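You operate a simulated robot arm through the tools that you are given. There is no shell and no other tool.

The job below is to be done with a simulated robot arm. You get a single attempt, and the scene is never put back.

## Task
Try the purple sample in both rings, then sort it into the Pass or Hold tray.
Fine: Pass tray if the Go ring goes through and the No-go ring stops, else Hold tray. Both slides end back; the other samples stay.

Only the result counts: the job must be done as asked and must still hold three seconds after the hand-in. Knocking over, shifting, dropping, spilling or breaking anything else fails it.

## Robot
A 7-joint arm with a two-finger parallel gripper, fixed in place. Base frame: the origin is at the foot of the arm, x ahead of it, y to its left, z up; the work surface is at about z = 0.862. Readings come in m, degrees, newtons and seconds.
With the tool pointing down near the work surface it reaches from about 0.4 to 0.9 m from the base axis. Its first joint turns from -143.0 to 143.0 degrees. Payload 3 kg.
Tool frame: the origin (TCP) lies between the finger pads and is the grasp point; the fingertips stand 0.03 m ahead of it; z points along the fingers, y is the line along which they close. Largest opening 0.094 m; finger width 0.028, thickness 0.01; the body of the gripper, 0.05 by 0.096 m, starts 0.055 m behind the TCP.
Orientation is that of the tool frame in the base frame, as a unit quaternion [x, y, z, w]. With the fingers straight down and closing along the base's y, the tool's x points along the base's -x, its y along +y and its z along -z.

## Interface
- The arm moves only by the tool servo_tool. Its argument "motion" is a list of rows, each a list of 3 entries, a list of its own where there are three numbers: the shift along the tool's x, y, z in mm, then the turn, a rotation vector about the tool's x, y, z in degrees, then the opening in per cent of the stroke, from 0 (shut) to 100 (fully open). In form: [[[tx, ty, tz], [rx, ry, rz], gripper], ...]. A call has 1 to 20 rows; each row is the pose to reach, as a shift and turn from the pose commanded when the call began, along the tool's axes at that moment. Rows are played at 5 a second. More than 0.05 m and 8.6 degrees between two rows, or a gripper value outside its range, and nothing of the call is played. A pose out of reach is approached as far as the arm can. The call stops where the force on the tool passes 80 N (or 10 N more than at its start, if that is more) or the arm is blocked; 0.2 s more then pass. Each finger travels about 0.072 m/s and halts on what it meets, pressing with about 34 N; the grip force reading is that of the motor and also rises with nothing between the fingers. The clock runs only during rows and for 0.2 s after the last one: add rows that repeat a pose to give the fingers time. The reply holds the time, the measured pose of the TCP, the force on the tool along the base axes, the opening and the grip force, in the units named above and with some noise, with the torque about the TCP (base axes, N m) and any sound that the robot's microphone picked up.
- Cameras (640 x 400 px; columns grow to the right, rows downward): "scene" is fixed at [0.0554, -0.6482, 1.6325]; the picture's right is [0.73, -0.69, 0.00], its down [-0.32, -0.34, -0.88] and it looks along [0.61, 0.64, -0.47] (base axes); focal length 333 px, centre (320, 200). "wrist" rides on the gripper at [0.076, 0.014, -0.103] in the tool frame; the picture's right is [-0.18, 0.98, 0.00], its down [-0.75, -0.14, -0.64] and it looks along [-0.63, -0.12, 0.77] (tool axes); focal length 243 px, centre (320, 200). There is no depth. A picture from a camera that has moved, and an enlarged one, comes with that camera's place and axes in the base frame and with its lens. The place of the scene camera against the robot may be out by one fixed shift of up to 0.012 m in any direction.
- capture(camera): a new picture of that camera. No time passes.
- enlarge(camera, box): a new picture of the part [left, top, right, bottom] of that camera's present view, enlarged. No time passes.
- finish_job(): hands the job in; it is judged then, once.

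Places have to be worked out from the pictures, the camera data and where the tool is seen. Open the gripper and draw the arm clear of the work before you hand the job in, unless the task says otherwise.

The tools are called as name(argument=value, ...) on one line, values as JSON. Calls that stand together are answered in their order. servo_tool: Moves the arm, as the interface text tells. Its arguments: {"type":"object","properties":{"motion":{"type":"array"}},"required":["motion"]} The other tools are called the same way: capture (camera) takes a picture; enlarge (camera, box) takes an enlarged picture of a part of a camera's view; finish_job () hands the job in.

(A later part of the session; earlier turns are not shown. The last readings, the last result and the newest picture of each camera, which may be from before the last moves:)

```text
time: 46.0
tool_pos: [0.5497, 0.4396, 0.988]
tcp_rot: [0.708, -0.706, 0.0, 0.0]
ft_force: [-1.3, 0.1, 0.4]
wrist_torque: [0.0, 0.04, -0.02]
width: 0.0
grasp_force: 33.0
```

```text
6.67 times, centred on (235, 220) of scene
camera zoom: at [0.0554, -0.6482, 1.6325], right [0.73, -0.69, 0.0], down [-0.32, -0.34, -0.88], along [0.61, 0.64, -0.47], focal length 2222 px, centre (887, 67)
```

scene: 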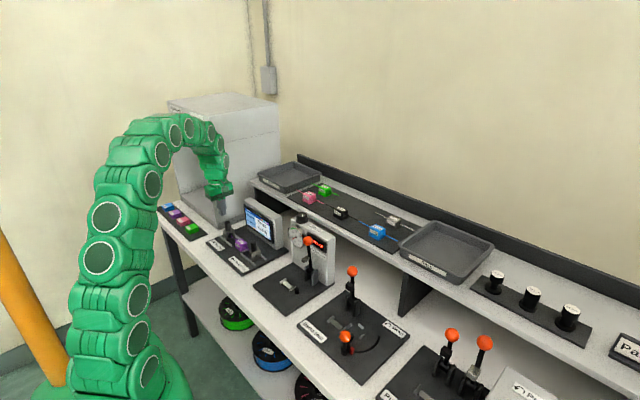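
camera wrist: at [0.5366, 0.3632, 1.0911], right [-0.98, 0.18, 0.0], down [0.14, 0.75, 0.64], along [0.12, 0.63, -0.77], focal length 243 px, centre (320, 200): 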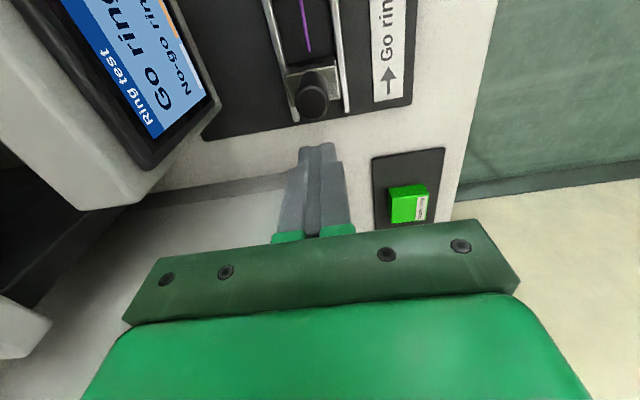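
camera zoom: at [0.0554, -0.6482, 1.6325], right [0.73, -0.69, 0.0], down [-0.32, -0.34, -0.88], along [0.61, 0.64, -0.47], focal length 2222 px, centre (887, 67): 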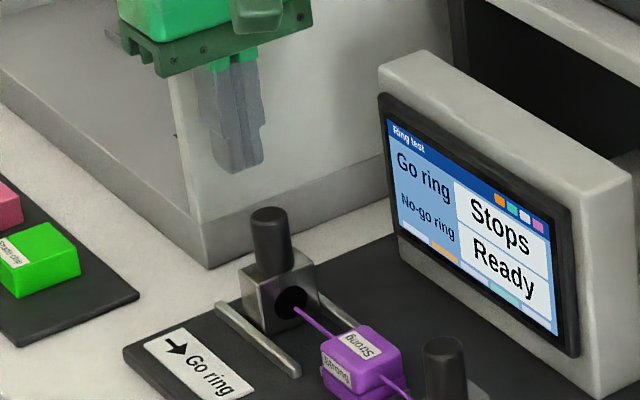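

The fingers are closed and about 6 mm behind the knob. I descend to knob height beside it.

servo_tool(motion=[[[0, 0, 25], [0, 0, 0], 0], [[0, 0, 50], [0, 0, 0], 0], [[0, 0, 50], [0, 0, 0], 0]])

enlarge(camera="wrist", box=[240, 60, 400, 240])

```text
time: 46.8
tool_pos: [0.5489, 0.4399, 0.9374]
tcp_rot: [-0.707, 0.707, 0.0, 0.0]
ft_force: [0.1, 0.3, 0.1]
wrist_torque: [-0.01, 0.01, -0.05]
width: 0.0
grasp_force: 32.9
```

```text
2.22 times, centred on (320, 150) of wrist
camera zoom: at [0.5362, 0.3632, 1.041], right [-0.98, 0.18, 0.0], down [0.14, 0.75, 0.64], along [0.12, 0.63, -0.77], focal length 539 px, centre (320, 311)
```

zoom: 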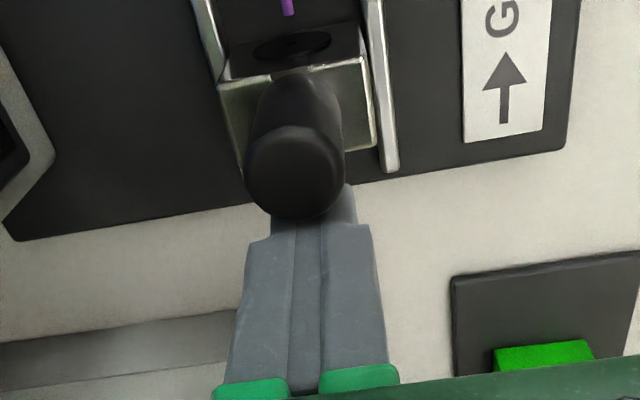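

Aligned. I push toward -y, expecting knob contact after about 6 mm.

servo_tool(motion=[[[2, 0, 0], [0, 0, 0], 0], [[4, 0, 0], [0, 0, 0], 0], [[6, 0, 0], [0, 0, 0], 0], [[7.5, 0, 0], [0, 0, 0], 0], [[9, 0, 0], [0, 0, 0], 0], [[9, 0, 0], [0, 0, 0], 0]])

enlarge(camera="scene", box=[205, 205, 285, 255])

```text
time: 48.2
tool_pos: [0.5492, 0.4316, 0.9372]
tcp_rot: [0.708, -0.706, 0.0, -0.002]
ft_force: [11.1, 34.4, -7.3]
wrist_torque: [0.82, -0.47, 0.17]
width: 0.0
grasp_force: 33.2
```

```text
8.00 times, centred on (245, 230) of scene
camera zoom: at [0.0554, -0.6482, 1.6325], right [0.73, -0.69, 0.0], down [-0.32, -0.34, -0.88], along [0.61, 0.64, -0.47], focal length 2667 px, centre (920, -40)
```

zoom: 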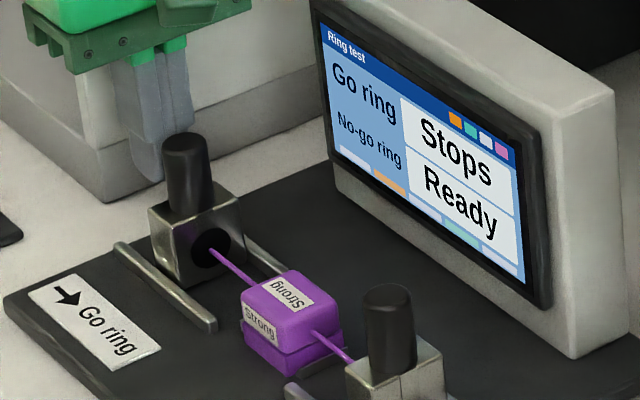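

The same stop again under a clean push (34 N at the same ring position, screen "Stops"), so the Go ring truly stops. I back off, rise, and regrip the knob to bring the slide home.

servo_tool(motion=[[[-6, 0, 0], [0, 0, 0], 0], [[-6, 0, -25], [0, 0, 0], 0], [[-6, 0, -50], [0, 0, 0], 30], [[10, -0.7, -50], [0, 0, 0], 60], [[24.5, -0.7, -50], [0, 0, 0], 60], [[24.5, -0.7, -50], [0, 0, 0], 60], [[24.5, -0.7, -25], [0, 0, 0], 60], [[24.5, -0.7, 0], [0, 0, 0], 60], [[24.5, -0.7, 0], [0, 0, 0], 60]])

enlarge(camera="wrist", box=[260, 60, 400, 240])

enlarge(camera="scene", box=[205, 205, 285, 255])

```text
time: 50.2
tool_pos: [0.5493, 0.4048, 0.9363]
tcp_rot: [0.708, -0.706, 0.0, 0.0]
ft_force: [-0.6, -0.6, 1.1]
wrist_torque: [-0.02, 0.01, -0.02]
width: 0.0563
grasp_force: 0.0
```

```text
2.22 times, centred on (330, 150) of wrist
camera zoom: at [0.5365, 0.328, 1.0386], right [-0.98, 0.18, 0.0], down [0.14, 0.75, 0.64], along [0.12, 0.63, -0.77], focal length 539 px, centre (298, 311)
```

zoom: 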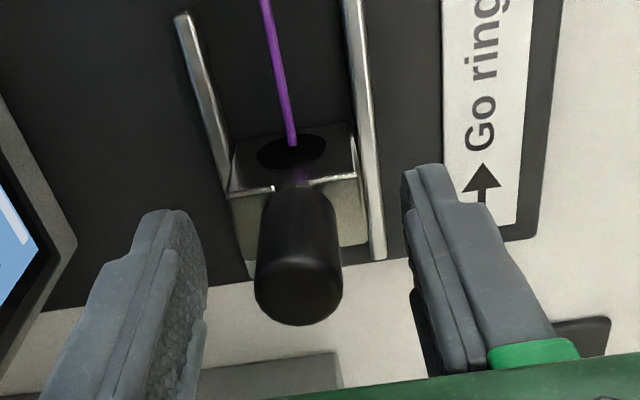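

```text
8.00 times, centred on (245, 230) of scene
camera zoom: at [0.0554, -0.6482, 1.6325], right [0.73, -0.69, 0.0], down [-0.32, -0.34, -0.88], along [0.61, 0.64, -0.47], focal length 2667 px, centre (920, -40)
```

zoom: 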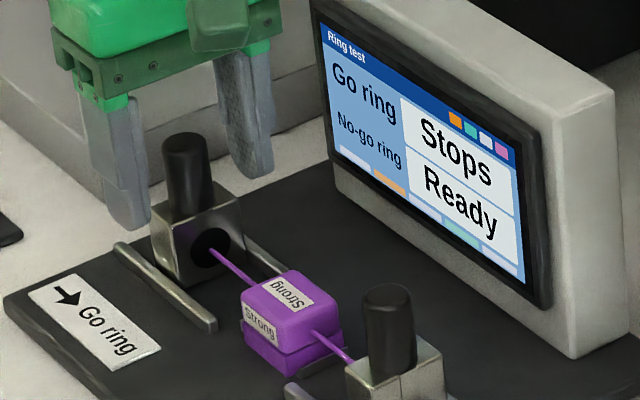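

The slide stayed at the stop position. I close on the knob again, and check the balance.

servo_tool(motion=[[[0, 0, 0], [0, 0, 0], 40], [[0, 0, 0], [0, 0, 0], 26], [[0, 0, 0], [0, 0, 0], 18], [[0, 0, 0], [0, 0, 0], 12], [[0, 0, 0], [0, 0, 0], 12]])

```text
time: 51.4
tool_pos: [0.5496, 0.4044, 0.9363]
tcp_rot: [0.707, -0.707, 0.001, 0.0]
ft_force: [7.3, 2.0, -3.6]
wrist_torque: [-0.1, -0.05, -0.03]
width: 0.0215
grasp_force: 44.7
```

The grip is balanced (7 N net). I pull the Go slide back +y in steps toward home, watching for the home stop.

servo_tool(motion=[[[-1.5, 0, 0], [0, 0, 0], 12], [[-3, 0, 0], [0, 0, 0], 12], [[-4, 0, 0], [0, 0, 0], 12], [[-4, 0, 0], [0, 0, 0], 12]])

enlarge(camera="scene", box=[205, 205, 285, 255])

```text
time: 52.4
tool_pos: [0.5507, 0.4075, 0.9354]
tcp_rot: [0.707, -0.707, 0.001, 0.0]
ft_force: [21.7, -0.6, -31.5]
wrist_torque: [0.05, -0.39, -0.03]
width: 0.0214
grasp_force: 45.0
```

```text
8.00 times, centred on (245, 230) of scene
camera zoom: at [0.0554, -0.6482, 1.6325], right [0.73, -0.69, 0.0], down [-0.32, -0.34, -0.88], along [0.61, 0.64, -0.47], focal length 2667 px, centre (920, -40)
```

zoom: 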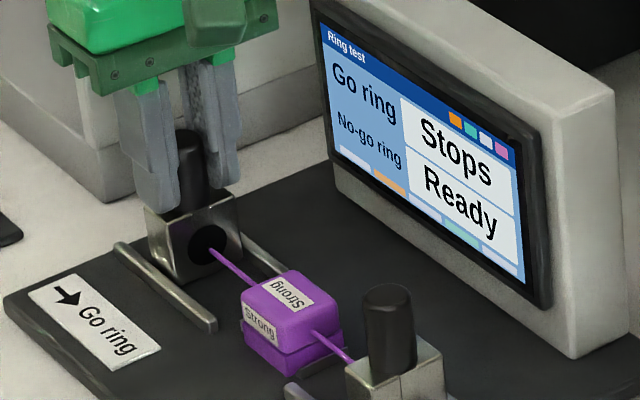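

Moving freely along y, though some side and vertical load builds up. I relieve that a little and continue the last few millimetres.

servo_tool(motion=[[[-1, 0, 0.5], [0, 0, 0], 12], [[-2, -0.3, 0.8], [0, 0, 0], 12], [[-3, -0.3, 0.8], [0, 0, 0], 12], [[-3, -0.3, 0.8], [0, 0, 0], 12]])

enlarge(camera="scene", box=[205, 205, 285, 255])

```text
time: 53.4
tool_pos: [0.5499, 0.41, 0.9361]
tcp_rot: [0.707, -0.707, 0.0, 0.001]
ft_force: [6.9, -26.2, -14.7]
wrist_torque: [-0.79, -0.14, -0.04]
width: 0.0213
grasp_force: 44.9
```

```text
8.00 times, centred on (245, 230) of scene
camera zoom: at [0.0554, -0.6482, 1.6325], right [0.73, -0.69, 0.0], down [-0.32, -0.34, -0.88], along [0.61, 0.64, -0.47], focal length 2667 px, centre (920, -40)
```

zoom: 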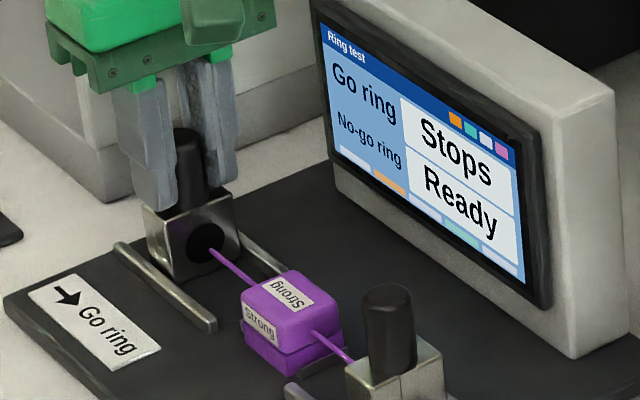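

The home stop is felt (-26 N in y) and the Go ring is back where it began. I release, rise, and travel over to above the No-go knob.

servo_tool(motion=[[[0.5, 0, 0], [0, 0, 0], 30], [[0.5, 0, 0], [0, 0, 0], 60], [[0.5, 0, 0], [0, 0, 0], 60], [[0.5, 0, -25], [0, 0, 0], 60], [[0.5, 0, -52], [0, 0, 0], 60], [[40, 0, -52], [0, 0, 0], 60], [[80, 0, -52], [0, 0, 0], 60], [[120, 0, -52], [0, 0, 0], 60], [[160, 0, -52], [0, 0, 0], 60], [[180, 0, -52], [0, 0, 0], 60], [[180, 0, -52], [0, 0, 0], 60]])

capture(camera="wrist")

enlarge(camera="wrist", box=[240, 60, 400, 240])

enlarge(camera="scene", box=[205, 205, 285, 255])

```text
time: 55.8
tool_pos: [0.5495, 0.2306, 0.9883]
tcp_rot: [0.708, -0.706, -0.001, 0.0]
ft_force: [-0.3, 0.4, -0.7]
wrist_torque: [-0.01, -0.02, 0.02]
width: 0.0563
grasp_force: 0.1
```

```text
taken
camera wrist: at [0.5375, 0.1536, 1.0916], right [-0.98, 0.18, 0.0], down [0.14, 0.75, 0.64], along [0.12, 0.63, -0.77], focal length 243 px, centre (320, 200)
```

wrist: 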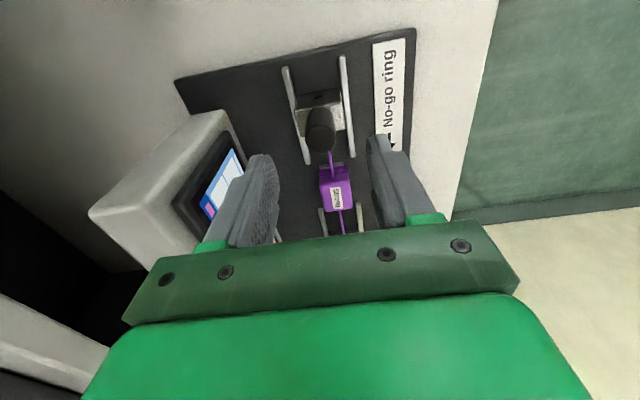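

```text
2.22 times, centred on (320, 150) of wrist
camera zoom: at [0.5375, 0.1536, 1.0916], right [-0.98, 0.18, 0.0], down [0.14, 0.75, 0.64], along [0.12, 0.63, -0.77], focal length 539 px, centre (320, 311)
```

zoom: 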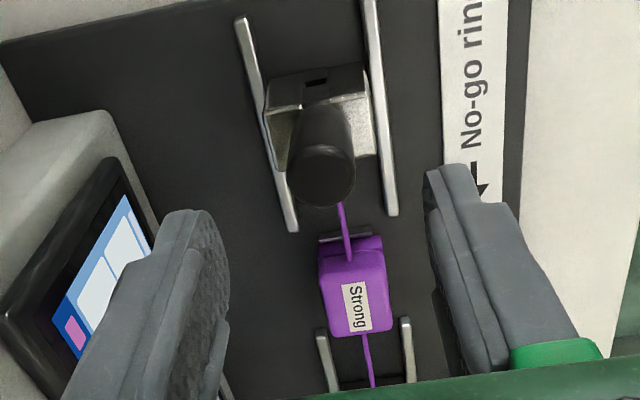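

```text
8.00 times, centred on (245, 230) of scene
camera zoom: at [0.0554, -0.6482, 1.6325], right [0.73, -0.69, 0.0], down [-0.32, -0.34, -0.88], along [0.61, 0.64, -0.47], focal length 2667 px, centre (920, -40)
```

zoom: 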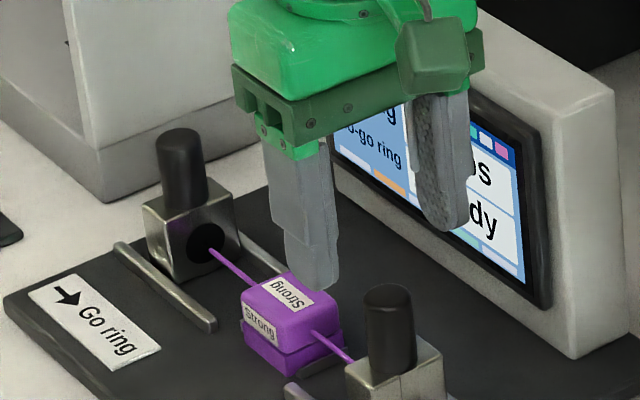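

The No-go knob is at about (0.550, 0.226). I correct 4 mm to -y and descend around it.

servo_tool(motion=[[[4, 0, 0], [0, 0, 0], 60], [[4, 0, 25], [0, 0, 0], 60], [[4, 0, 51], [0, 0, 0], 60], [[4, 0, 51], [0, 0, 0], 60]])

enlarge(camera="wrist", box=[240, 60, 400, 240])

enlarge(camera="scene", box=[215, 215, 295, 265])

```text
time: 56.8
tool_pos: [0.5507, 0.2268, 0.9379]
tcp_rot: [-0.707, 0.707, 0.0, -0.001]
ft_force: [0.8, 0.3, -0.3]
wrist_torque: [-0.01, -0.03, -0.02]
width: 0.0564
grasp_force: 0.1
```

```text
2.22 times, centred on (320, 150) of wrist
camera zoom: at [0.5373, 0.1512, 1.0404], right [-0.98, 0.18, 0.0], down [0.14, 0.75, 0.64], along [0.12, 0.63, -0.77], focal length 539 px, centre (320, 311)
```

zoom: 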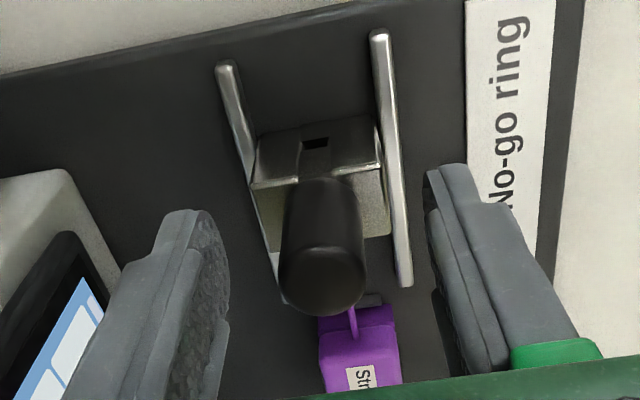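

```text
8.00 times, centred on (255, 240) of scene
camera zoom: at [0.0554, -0.6482, 1.6325], right [0.73, -0.69, 0.0], down [-0.32, -0.34, -0.88], along [0.61, 0.64, -0.47], focal length 2667 px, centre (840, -120)
```

zoom: 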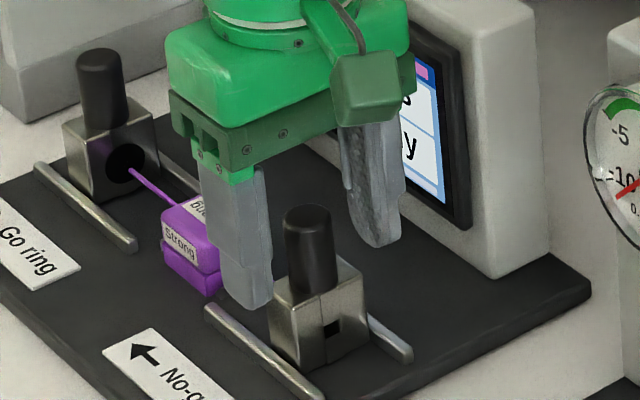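

The knob is centred between the fingers. I close on it.

servo_tool(motion=[[[0, 0, 0], [0, 0, 0], 40], [[0, 0, 0], [0, 0, 0], 26], [[0, 0, 0], [0, 0, 0], 18], [[0, 0, 0], [0, 0, 0], 12], [[0, 0, 0], [0, 0, 0], 12]])

```text
time: 58.0
tool_pos: [0.5488, 0.227, 0.9382]
tcp_rot: [-0.707, 0.707, 0.001, -0.001]
ft_force: [-11.9, 0.4, 2.4]
wrist_torque: [-0.03, 0.15, -0.04]
width: 0.0215
grasp_force: 44.6
```

Gripped (about -12 N in x; I correct 0.3 mm). I push the No-go ring toward the sample in +y in small rows.

servo_tool(motion=[[[-1, 0.3, 0], [0, 0, 0], 12], [[-2, 0.3, 0], [0, 0, 0], 12], [[-3, 0.3, 0], [0, 0, 0], 12], [[-4, 0.3, 0], [0, 0, 0], 12], [[-4, 0.3, 0], [0, 0, 0], 12]])

enlarge(camera="scene", box=[215, 205, 295, 265])

enlarge(camera="wrist", box=[200, 100, 360, 240])

```text
time: 59.2
tool_pos: [0.55, 0.2314, 0.9367]
tcp_rot: [0.707, -0.707, 0.0, -0.001]
ft_force: [-16.2, -0.7, 0.7]
wrist_torque: [-0.79, 0.3, -0.04]
width: 0.0214
grasp_force: 45.3
```

```text
6.67 times, centred on (255, 235) of scene
camera zoom: at [0.0554, -0.6482, 1.6325], right [0.73, -0.69, 0.0], down [-0.32, -0.34, -0.88], along [0.61, 0.64, -0.47], focal length 2222 px, centre (753, -33)
```

zoom: 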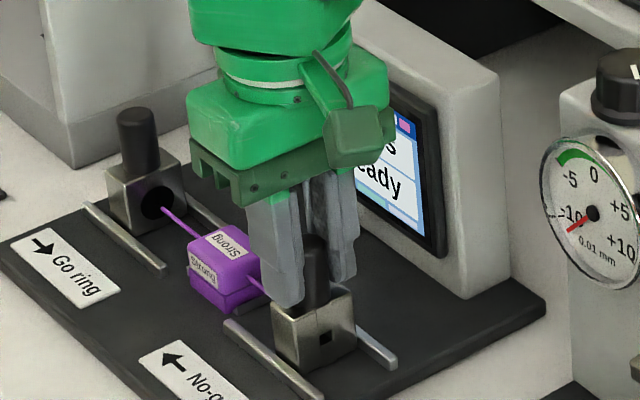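

```text
2.86 times, centred on (280, 170) of wrist
camera zoom: at [0.5369, 0.155, 1.0408], right [-0.98, 0.18, 0.0], down [0.14, 0.75, 0.64], along [0.12, 0.63, -0.77], focal length 693 px, centre (434, 286)
```

zoom: 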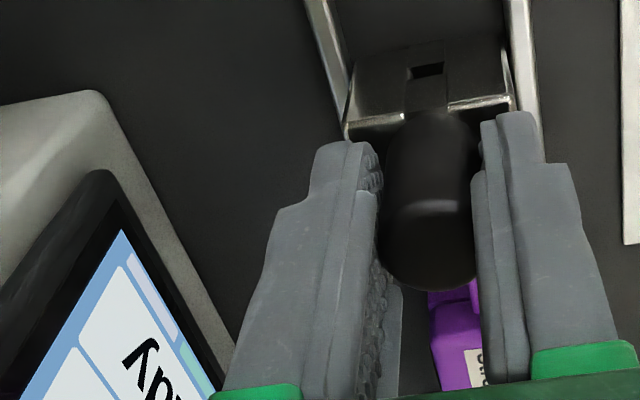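

Not in contact yet and the screen still shows "Ready" for No-go. I go on 2 mm.

servo_tool(motion=[[[-1, 0.3, 0], [0, 0, 0], 12], [[-2, 0.3, 0], [0, 0, 0], 12], [[-2, 0.3, 0], [0, 0, 0], 12]])

enlarge(camera="scene", box=[215, 205, 295, 265])

```text
time: 60.0
tool_pos: [0.5499, 0.2331, 0.9375]
tcp_rot: [0.707, -0.707, 0.0, 0.0]
ft_force: [-1.4, -14.6, -7.9]
wrist_torque: [0.17, 0.03, -0.11]
width: 0.0214
grasp_force: 44.8
```

```text
6.67 times, centred on (255, 235) of scene
camera zoom: at [0.0554, -0.6482, 1.6325], right [0.73, -0.69, 0.0], down [-0.32, -0.34, -0.88], along [0.61, 0.64, -0.47], focal length 2222 px, centre (753, -33)
```

zoom: 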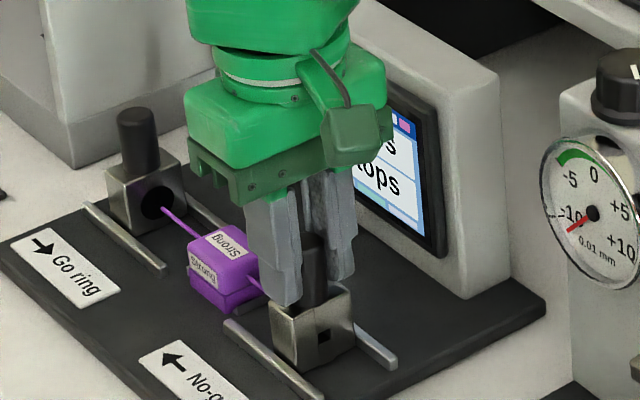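

The No-go line now reads "Stops" too, at 15 N. I take a last close look at the free Go ring against the rod tip, to be sure the seating was true.

enlarge(camera="scene", box=[226, 228, 242, 240])

enlarge(camera="scene", box=[235, 235, 265, 255])

```text
16.00 times, centred on (234, 234) of scene
camera zoom: at [0.0554, -0.6482, 1.6325], right [0.73, -0.69, 0.0], down [-0.32, -0.34, -0.88], along [0.61, 0.64, -0.47], focal length 5334 px, centre (1696, -344)
```

zoom: 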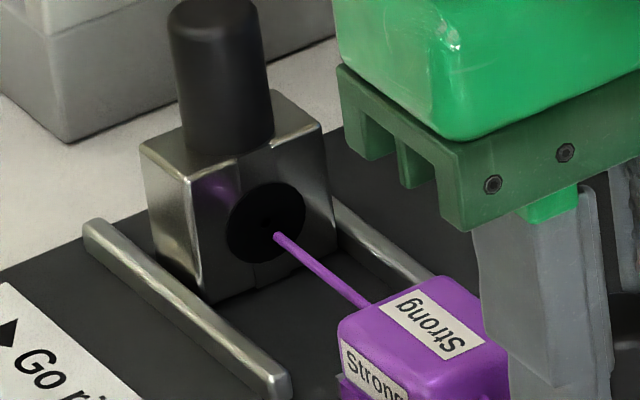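

```text
16.00 times, centred on (250, 245) of scene
camera zoom: at [0.0554, -0.6482, 1.6325], right [0.73, -0.69, 0.0], down [-0.32, -0.34, -0.88], along [0.61, 0.64, -0.47], focal length 5334 px, centre (1440, -520)
```

zoom: 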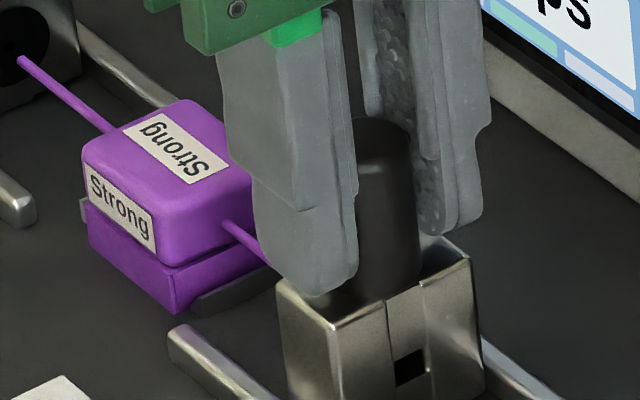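

Comparing line slopes with the rails, the rod seems tilted by about 1–2° (its +y end low), so the seat might not be perfect. I take the No-go slide back home first, then look again.

servo_tool(motion=[[[1.5, 0, 0], [0, 0, 0], 12], [[3, 0, 0], [0, 0, 0], 12], [[4.5, 0, 0], [0, 0, 0], 12], [[6.3, 0, 0], [0, 0, 0], 12], [[6.3, 0, 0], [0, 0, 0], 12]])

enlarge(camera="scene", box=[226, 228, 256, 248])

```text
time: 61.2
tool_pos: [0.5499, 0.2268, 0.9369]
tcp_rot: [0.708, -0.706, 0.0, 0.0]
ft_force: [0.3, 7.3, -20.8]
wrist_torque: [0.07, -0.07, -0.01]
width: 0.0213
grasp_force: 44.9
```

```text
16.00 times, centred on (241, 238) of scene
camera zoom: at [0.0554, -0.6482, 1.6325], right [0.73, -0.69, 0.0], down [-0.32, -0.34, -0.88], along [0.61, 0.64, -0.47], focal length 5334 px, centre (1584, -408)
```

zoom: 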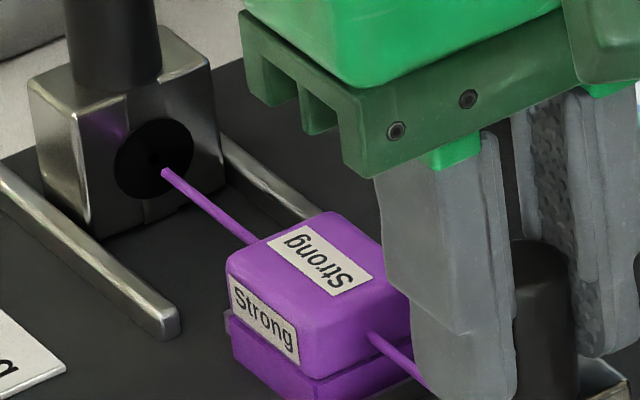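

In this clearer picture the rod's slope matches the rails' direction, so the seating is fine and both "Stops" stand: the sample goes to the Hold tray. The No-go slide is back at its home stop (+7 N); I release it and rise.

servo_tool(motion=[[[0, 0, 0], [0, 0, 0], 30], [[0, 0, 0], [0, 0, 0], 60], [[0, 0, 0], [0, 0, 0], 60], [[0, 0, -25], [0, 0, 0], 60], [[0, 0, -52], [0, 0, 0], 60], [[0, 0, -100], [0, 0, 0], 60], [[0, 0, -150], [0, 0, 0], 60], [[0, 0, -200], [0, 0, 0], 60], [[0, 0, -200], [0, 0, 0], 60]])

enlarge(camera="scene", box=[205, 205, 295, 265])

capture(camera="wrist")

enlarge(camera="scene", box=[245, 145, 345, 215])

```text
time: 63.2
tool_pos: [0.548, 0.2259, 1.1402]
tcp_rot: [0.708, -0.706, 0.0, 0.0]
ft_force: [0.0, -0.3, 0.3]
wrist_torque: [-0.02, 0.01, -0.02]
width: 0.0562
grasp_force: 0.1
```

```text
6.67 times, centred on (250, 235) of scene
camera zoom: at [0.0554, -0.6482, 1.6325], right [0.73, -0.69, 0.0], down [-0.32, -0.34, -0.88], along [0.61, 0.64, -0.47], focal length 2222 px, centre (787, -33)
```

zoom: 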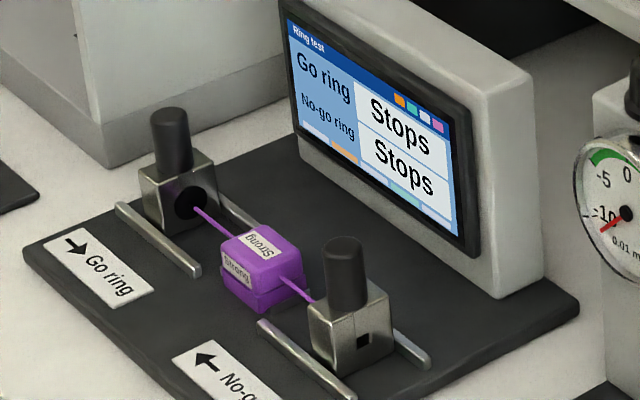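

```text
taken
camera wrist: at [0.5354, 0.1496, 1.2431], right [-0.98, 0.18, 0.0], down [0.14, 0.75, 0.64], along [0.12, 0.63, -0.77], focal length 243 px, centre (320, 200)
```

wrist: 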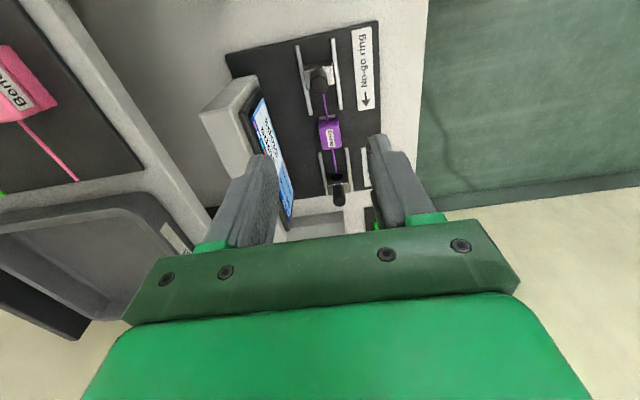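

```text
5.71 times, centred on (295, 180) of scene
camera zoom: at [0.0554, -0.6482, 1.6325], right [0.73, -0.69, 0.0], down [-0.32, -0.34, -0.88], along [0.61, 0.64, -0.47], focal length 1905 px, centre (463, 314)
```

zoom: 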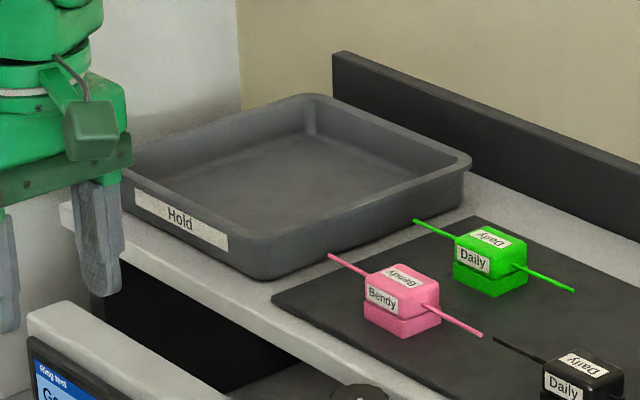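

The screen reads Stops / Stops and both slides are home. The Hold tray is the left one on the shelf, near the reach limit, so I go to survey it with the wrist camera before fetching the sample.

servo_tool(motion=[[[0, -15, -35], [0, 0, 0], 60], [[-5, -45, -60], [0, 0, 0], 60], [[-10, -85, -70], [0, 0, 0], 60], [[-20, -120, -70], [0, 0, 0], 60], [[-25, -140, -60], [0, 0, 0], 60], [[-25, -140, -60], [0, 0, 0], 60]])

capture(camera="wrist")

enlarge(camera="scene", box=[245, 145, 345, 215])

```text
time: 64.6
tool_pos: [0.6881, 0.2528, 1.1991]
tcp_rot: [-0.707, 0.707, 0.0, 0.0]
ft_force: [-0.4, 0.0, -0.3]
wrist_torque: [-0.01, -0.01, -0.03]
width: 0.0561
grasp_force: 0.0
```

```text
taken
camera wrist: at [0.6754, 0.1767, 1.3018], right [-0.98, 0.18, 0.0], down [0.14, 0.75, 0.64], along [0.12, 0.63, -0.77], focal length 243 px, centre (320, 200)
```

wrist: 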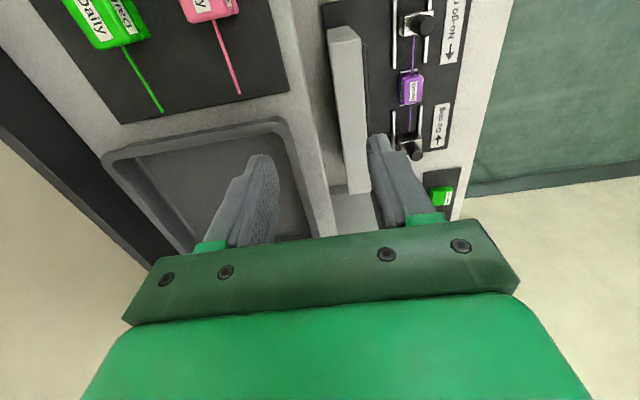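

```text
5.71 times, centred on (295, 180) of scene
camera zoom: at [0.0554, -0.6482, 1.6325], right [0.73, -0.69, 0.0], down [-0.32, -0.34, -0.88], along [0.61, 0.64, -0.47], focal length 1905 px, centre (463, 314)
```

zoom: 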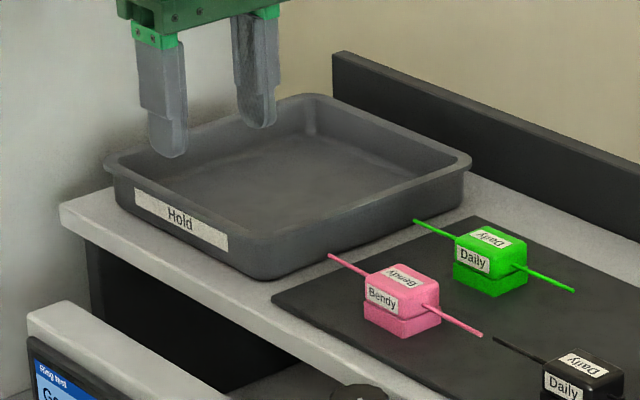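

The Hold tray's rim spans about x 0.73–0.92 and y 0.26–0.445, so the sample must go near (0.77, 0.354), just outside vertical-tool reach at that height. I'll regrasp the sample with the tool leaning 20° along the rod direction (fingertips toward +y), which gains reach; I return above the saddle and tilt there.

servo_tool(motion=[[[-5, 20, -5], [0, 0, 0], 60], [[-15, 55, -5], [0, 0, 0], 60], [[-28, 90, 0], [0, 0, 0], 60], [[-42, 115, 10], [0, 0, 0], 60], [[-55, 135, 30], [0, 0, 0], 60], [[-63, 140, 60], [0, 0, 0], 60], [[-63, 140, 100], [0, 0, 0], 60], [[-63, 140, 145], [0, 0, 0], 60], [[-63, 140, 185], [0, 0, 0], 60], [[-63, 140, 190], [0, -7, 0], 60], [[-63, 140, 190], [0, -14, 0], 60], [[-63, 140, 190], [0, -20, 0], 60], [[-63, 140, 190], [0, -20, 0], 60]])

capture(camera="wrist")

enlarge(camera="scene", box=[205, 195, 295, 265])

```text
time: 67.4
tool_pos: [0.5504, 0.3151, 1.0081]
tcp_rot: [-0.696, 0.697, 0.123, 0.123]
ft_force: [0.3, -0.4, -0.7]
wrist_torque: [-0.01, 0.0, 0.01]
width: 0.0562
grasp_force: 0.0
```

```text
taken
camera wrist: at [0.5365, 0.2088, 1.0787], right [-0.98, 0.17, 0.06], down [0.14, 0.49, 0.86], along [0.12, 0.86, -0.5], focal length 243 px, centre (320, 200)
```

wrist: 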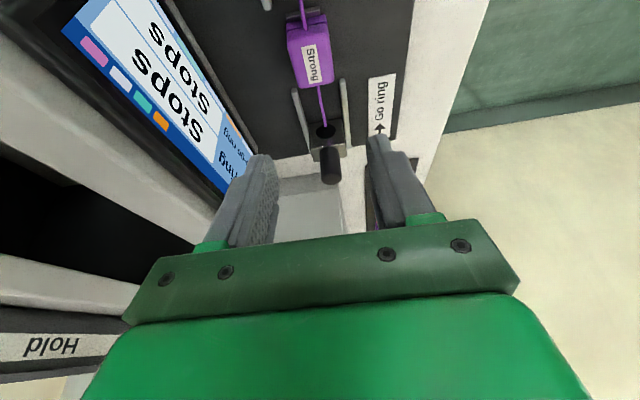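

```text
5.71 times, centred on (250, 230) of scene
camera zoom: at [0.0554, -0.6482, 1.6325], right [0.73, -0.69, 0.0], down [-0.32, -0.34, -0.88], along [0.61, 0.64, -0.47], focal length 1905 px, centre (720, 29)
```

zoom: 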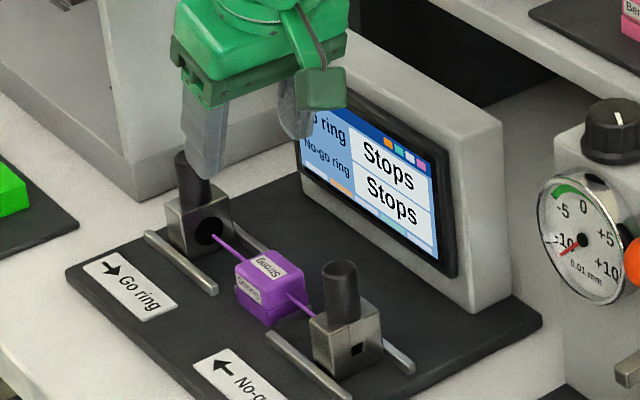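

The lean is as intended. I descend straight down (in tilted axes) to just above the sample and check.

servo_tool(motion=[[[8.5, 0, 23.5], [0, 0, 0], 60], [[17, 0, 47], [0, 0, 0], 60], [[26.7, 0, 73.3], [0, 0, 0], 60], [[26.7, 0, 73.3], [0, 0, 0], 60]])

capture(camera="wrist")

enlarge(camera="scene", box=[205, 200, 295, 260])

enlarge(camera="wrist", box=[240, 60, 400, 240])

```text
time: 68.4
tool_pos: [0.5484, 0.3137, 0.929]
tcp_rot: [0.697, -0.696, -0.123, -0.123]
ft_force: [0.0, 0.5, -0.3]
wrist_torque: [0.0, 0.01, -0.01]
width: 0.0564
grasp_force: 0.0
```

```text
taken
camera wrist: at [0.5355, 0.2073, 1.0001], right [-0.98, 0.17, 0.06], down [0.14, 0.49, 0.86], along [0.12, 0.86, -0.5], focal length 243 px, centre (320, 200)
```

wrist: 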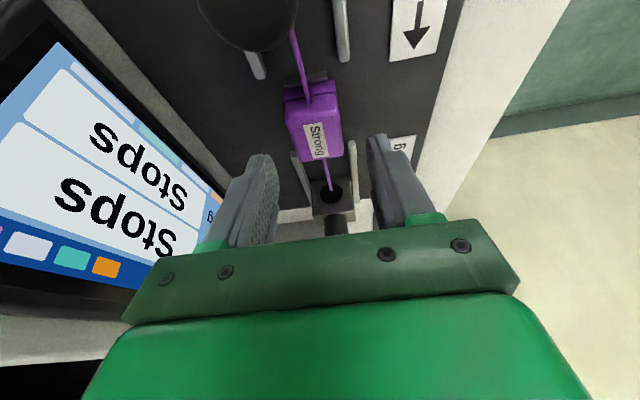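

```text
6.67 times, centred on (250, 230) of scene
camera zoom: at [0.0554, -0.6482, 1.6325], right [0.73, -0.69, 0.0], down [-0.32, -0.34, -0.88], along [0.61, 0.64, -0.47], focal length 2222 px, centre (787, 0)
```

zoom: 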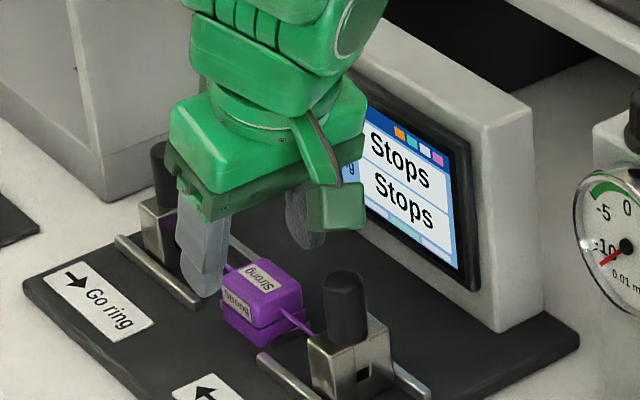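

```text
2.22 times, centred on (320, 150) of wrist
camera zoom: at [0.5355, 0.2073, 1.0001], right [-0.98, 0.17, 0.06], down [0.14, 0.49, 0.86], along [0.12, 0.86, -0.5], focal length 539 px, centre (320, 311)
```

zoom: 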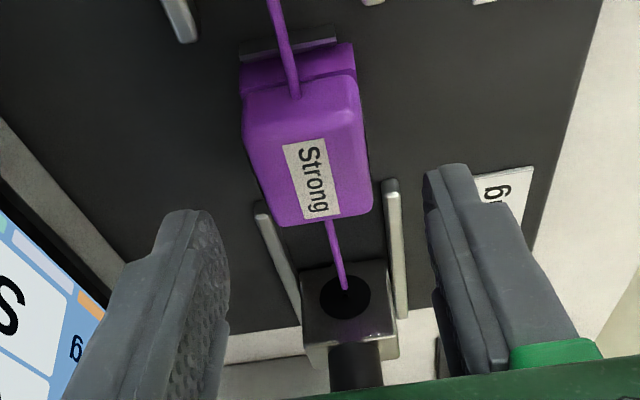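

The camera housing will still clear the No-go knob by about 2 cm. I lower the remaining 22 mm.

servo_tool(motion=[[[2.5, 0, 7], [0, 0, 0], 60], [[5, 0, 14], [0, 0, 0], 60], [[7.2, 0, 19.8], [0, 0, 0], 60], [[7.2, 0, 19.8], [0, 0, 0], 60]])

enlarge(camera="scene", box=[220, 215, 280, 255])

enlarge(camera="wrist", box=[240, 60, 400, 240])

```text
time: 69.4
tool_pos: [0.5483, 0.3136, 0.909]
tcp_rot: [0.696, -0.696, -0.122, -0.123]
ft_force: [-0.1, 0.0, 0.3]
wrist_torque: [-0.02, 0.03, 0.01]
width: 0.0565
grasp_force: 0.0
```

```text
10.00 times, centred on (250, 235) of scene
camera zoom: at [0.0554, -0.6482, 1.6325], right [0.73, -0.69, 0.0], down [-0.32, -0.34, -0.88], along [0.61, 0.64, -0.47], focal length 3333 px, centre (1020, -150)
```

zoom: 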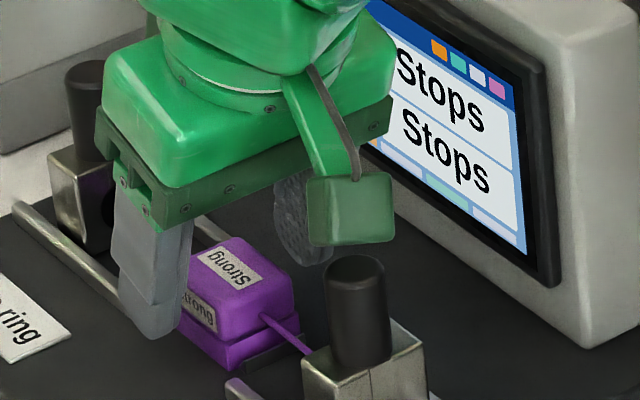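

```text
2.22 times, centred on (320, 150) of wrist
camera zoom: at [0.5362, 0.2079, 0.9797], right [-0.98, 0.17, 0.06], down [0.14, 0.49, 0.86], along [0.12, 0.86, -0.5], focal length 539 px, centre (320, 311)
```

zoom: 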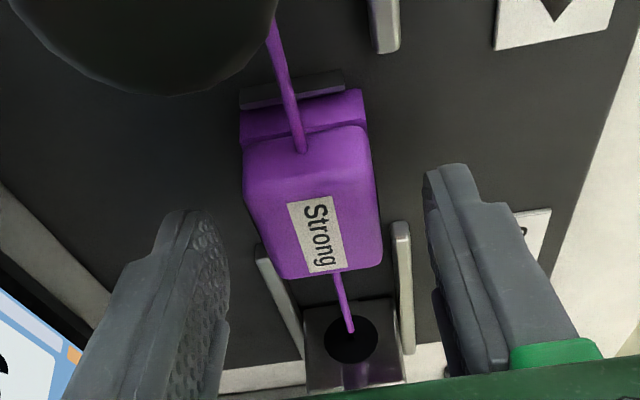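

In place, the fingers on either side of the block. I close partly to 38% and check the centring before gripping.

servo_tool(motion=[[[0, 0, 0], [0, 0, 0], 48], [[0, 0, 0], [0, 0, 0], 38], [[0, 0, 0], [0, 0, 0], 38], [[0, 0, 0], [0, 0, 0], 38]])

enlarge(camera="wrist", box=[260, 90, 380, 210])

```text
time: 70.4
tool_pos: [0.5499, 0.3149, 0.9092]
tcp_rot: [-0.696, 0.696, 0.123, 0.123]
ft_force: [0.1, 0.7, -1.1]
wrist_torque: [0.01, 0.02, -0.03]
width: 0.0357
grasp_force: 0.1
```

```text
3.33 times, centred on (320, 150) of wrist
camera zoom: at [0.5362, 0.2079, 0.9797], right [-0.98, 0.17, 0.06], down [0.14, 0.49, 0.86], along [0.12, 0.86, -0.5], focal length 809 px, centre (320, 367)
```

zoom: 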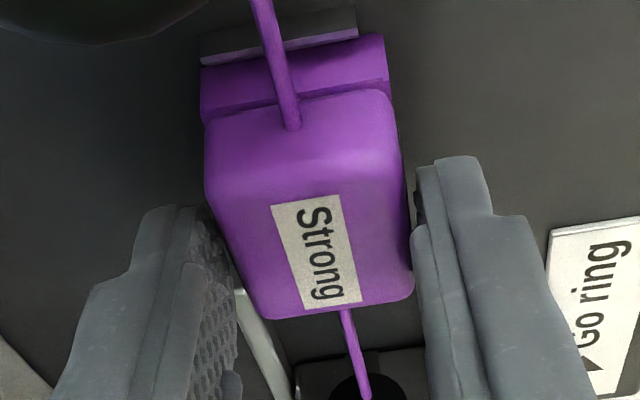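

Well centred in x; I shift 3 mm to -y for a more central hold and close.

servo_tool(motion=[[[2.8, 0, -1.0], [0, 0, 0], 38], [[2.8, 0, -1.0], [0, 0, 0], 38], [[2.8, 0, -1.0], [0, 0, 0], 34], [[2.8, 0, -1.0], [0, 0, 0], 28], [[2.8, 0, -1.0], [0, 0, 0], 10], [[2.8, 0, -1.0], [0, 0, 0], 0], [[2.8, 0, -1.0], [0, 0, 0], 0]])

enlarge(camera="wrist", box=[260, 90, 380, 210])

enlarge(camera="scene", box=[220, 215, 280, 255])

```text
time: 72.0
tool_pos: [0.5492, 0.313, 0.9079]
tcp_rot: [-0.696, 0.697, 0.123, 0.123]
ft_force: [-0.5, 0.3, 0.2]
wrist_torque: [0.0, -0.01, 0.0]
width: 0.0306
grasp_force: 34.0
```

```text
3.33 times, centred on (320, 150) of wrist
camera zoom: at [0.5363, 0.2055, 0.9791], right [-0.98, 0.17, 0.06], down [0.14, 0.49, 0.86], along [0.12, 0.86, -0.5], focal length 809 px, centre (320, 367)
```

zoom: 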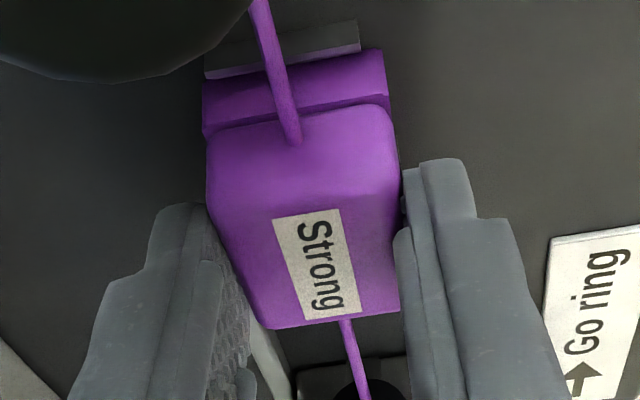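

```text
10.00 times, centred on (250, 235) of scene
camera zoom: at [0.0554, -0.6482, 1.6325], right [0.73, -0.69, 0.0], down [-0.32, -0.34, -0.88], along [0.61, 0.64, -0.47], focal length 3333 px, centre (1020, -150)
```

zoom: 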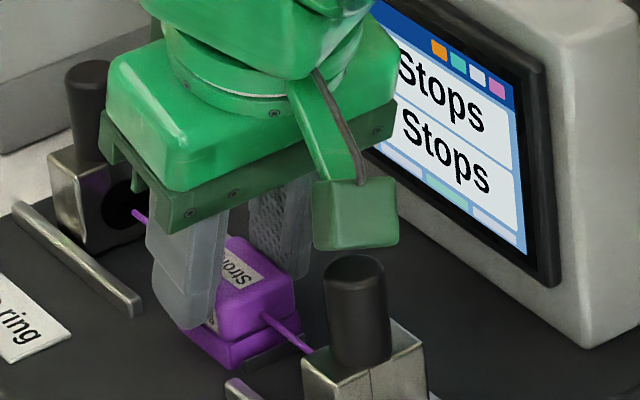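

Firm balanced grip (0.0306 m, 34 N, no net force). I lift straight up out of the saddle to z≈1.16 and move toward the tray, stopping short of it.

servo_tool(motion=[[[-3.4, 0, -9.4], [0, 0, 0], 0], [[-8.6, 0, -23.5], [0, 0, 0], 0], [[-18.8, 0, -51.7], [0, 0, 0], 0], [[-32.5, 0, -89.3], [0, 0, 0], 0], [[-47.9, 0, -131.6], [0, 0, 0], 0], [[-63.3, 0, -173.9], [0, 0, 0], 0], [[-77, 0, -211.5], [0, 0, 0], 0], [[-86.2, 0, -236.9], [0, 0, 0], 0], [[-93.2, -35, -238.6], [0, 0, 0], 0], [[-98.8, -75, -236.5], [0, 0, 0], 0], [[-104.5, -115, -234.5], [0, 0, 0], 0], [[-110.1, -150, -232.4], [0, 0, 0], 0], [[-110.1, -150, -232.4], [0, 0, 0], 0]])

capture(camera="wrist")

capture(camera="scene")

enlarge(camera="scene", box=[235, 135, 345, 215])

```text
time: 74.8
tool_pos: [0.7005, 0.3327, 1.1668]
tcp_rot: [0.697, -0.696, -0.124, -0.122]
ft_force: [0.1, 0.6, -1.2]
wrist_torque: [0.02, 0.03, 0.0]
width: 0.0308
grasp_force: 34.2
```

```text
taken
camera wrist: at [0.6861, 0.2267, 1.2367], right [-0.98, 0.17, 0.06], down [0.14, 0.49, 0.86], along [0.12, 0.86, -0.5], focal length 243 px, centre (320, 200)
```

wrist: 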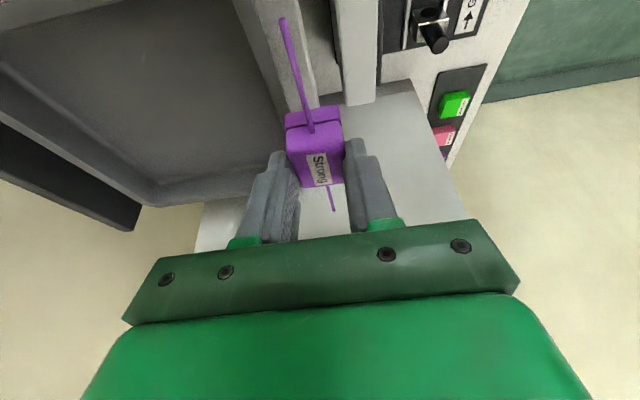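

```text
taken
```

scene: 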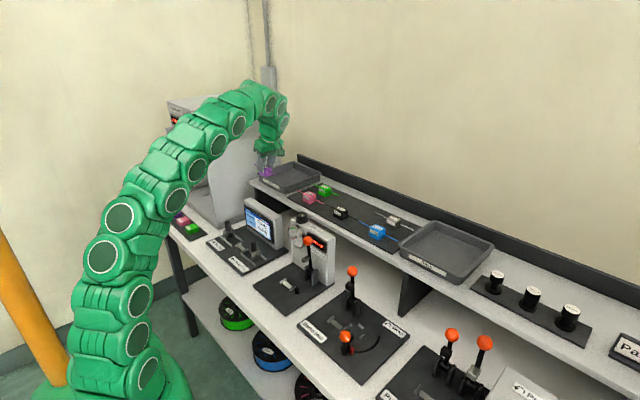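

```text
5.00 times, centred on (290, 175) of scene
camera zoom: at [0.0554, -0.6482, 1.6325], right [0.73, -0.69, 0.0], down [-0.32, -0.34, -0.88], along [0.61, 0.64, -0.47], focal length 1667 px, centre (470, 325)
```

zoom: 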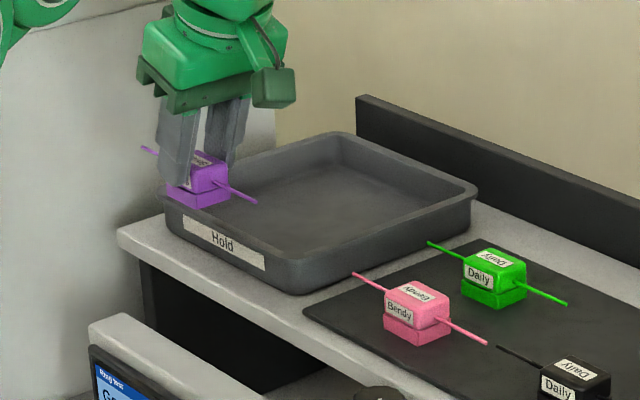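

The sample is held level, rods along y. I move over the tray to about (0.772, 0.348), keeping its bottom about 20 mm above the rim.

servo_tool(motion=[[[-3.7, -20, 4.5], [0, 0, 0], 0], [[-6.7, -40, 10.9], [0, 0, 0], 0], [[-9.3, -58, 18.3], [0, 0, 0], 0], [[-7.6, -71, 23], [0, 0, 0], 0], [[-7.6, -71, 23], [0, 0, 0], 0]])

capture(camera="wrist")

enlarge(camera="scene", box=[235, 135, 345, 215])

```text
time: 76.0
tool_pos: [0.7716, 0.3501, 1.1453]
tcp_rot: [-0.696, 0.697, 0.122, 0.123]
ft_force: [0.1, 0.5, 0.0]
wrist_torque: [-0.01, 0.03, 0.03]
width: 0.031
grasp_force: 33.9
```

```text
taken
camera wrist: at [0.7574, 0.2433, 1.2163], right [-0.98, 0.17, 0.06], down [0.14, 0.49, 0.86], along [0.12, 0.86, -0.5], focal length 243 px, centre (320, 200)
```

wrist: 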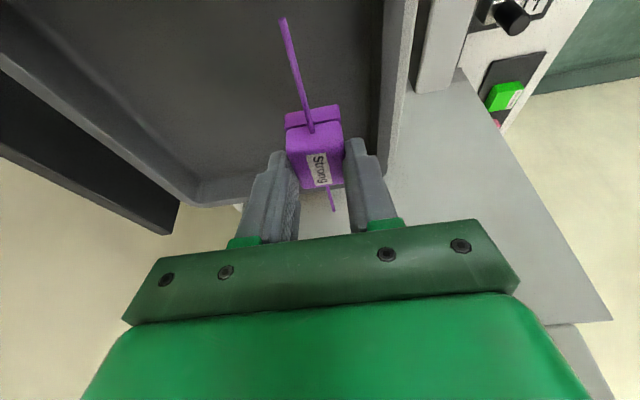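

```text
5.00 times, centred on (290, 175) of scene
camera zoom: at [0.0554, -0.6482, 1.6325], right [0.73, -0.69, 0.0], down [-0.32, -0.34, -0.88], along [0.61, 0.64, -0.47], focal length 1667 px, centre (470, 325)
```

zoom: 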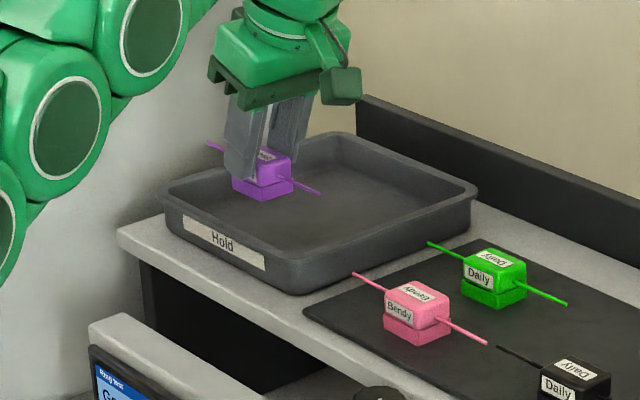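

Over the tray with the rod spanning y 0.283–0.429, inside the tray's 0.27–0.44. I move 13 mm further in for finger room at the front wall, then lower to just above the floor.

servo_tool(motion=[[[0, -7, 0], [0, 0, 0], 0], [[0, -13, 0], [0, 0, 0], 0], [[3.4, -13, 9.4], [0, 0, 0], 0], [[6.8, -13, 18.8], [0, 0, 0], 0], [[10.3, -13, 28.2], [0, 0, 0], 0], [[11.6, -13, 32], [0, 0, 0], 0], [[11.6, -13, 32], [0, 0, 0], 0]])

capture(camera="wrist")

enlarge(camera="scene", box=[255, 155, 325, 200])

```text
time: 77.6
tool_pos: [0.7831, 0.351, 1.1114]
tcp_rot: [0.697, -0.696, -0.123, -0.123]
ft_force: [-0.6, -0.1, -0.6]
wrist_torque: [0.0, 0.01, 0.0]
width: 0.0306
grasp_force: 34.3
```

```text
taken
camera wrist: at [0.7699, 0.2445, 1.1827], right [-0.98, 0.17, 0.06], down [0.14, 0.49, 0.86], along [0.12, 0.86, -0.5], focal length 243 px, centre (320, 200)
```

wrist: 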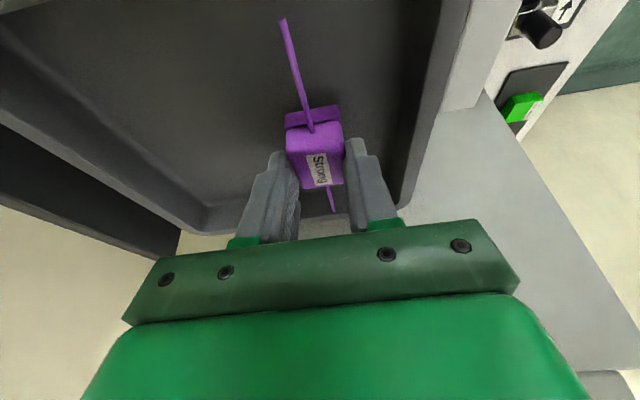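

```text
8.89 times, centred on (290, 178) of scene
camera zoom: at [0.0554, -0.6482, 1.6325], right [0.73, -0.69, 0.0], down [-0.32, -0.34, -0.88], along [0.61, 0.64, -0.47], focal length 2963 px, centre (587, 400)
```

zoom: 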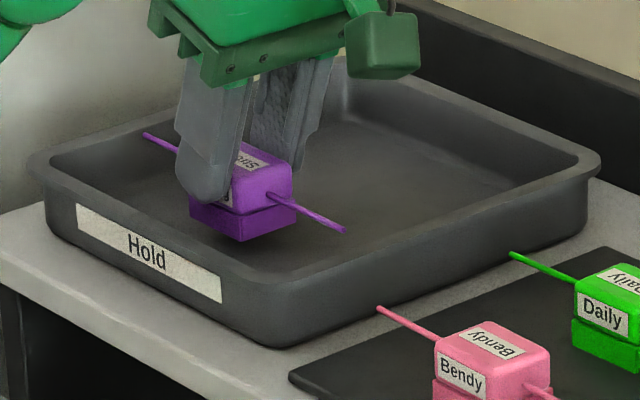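

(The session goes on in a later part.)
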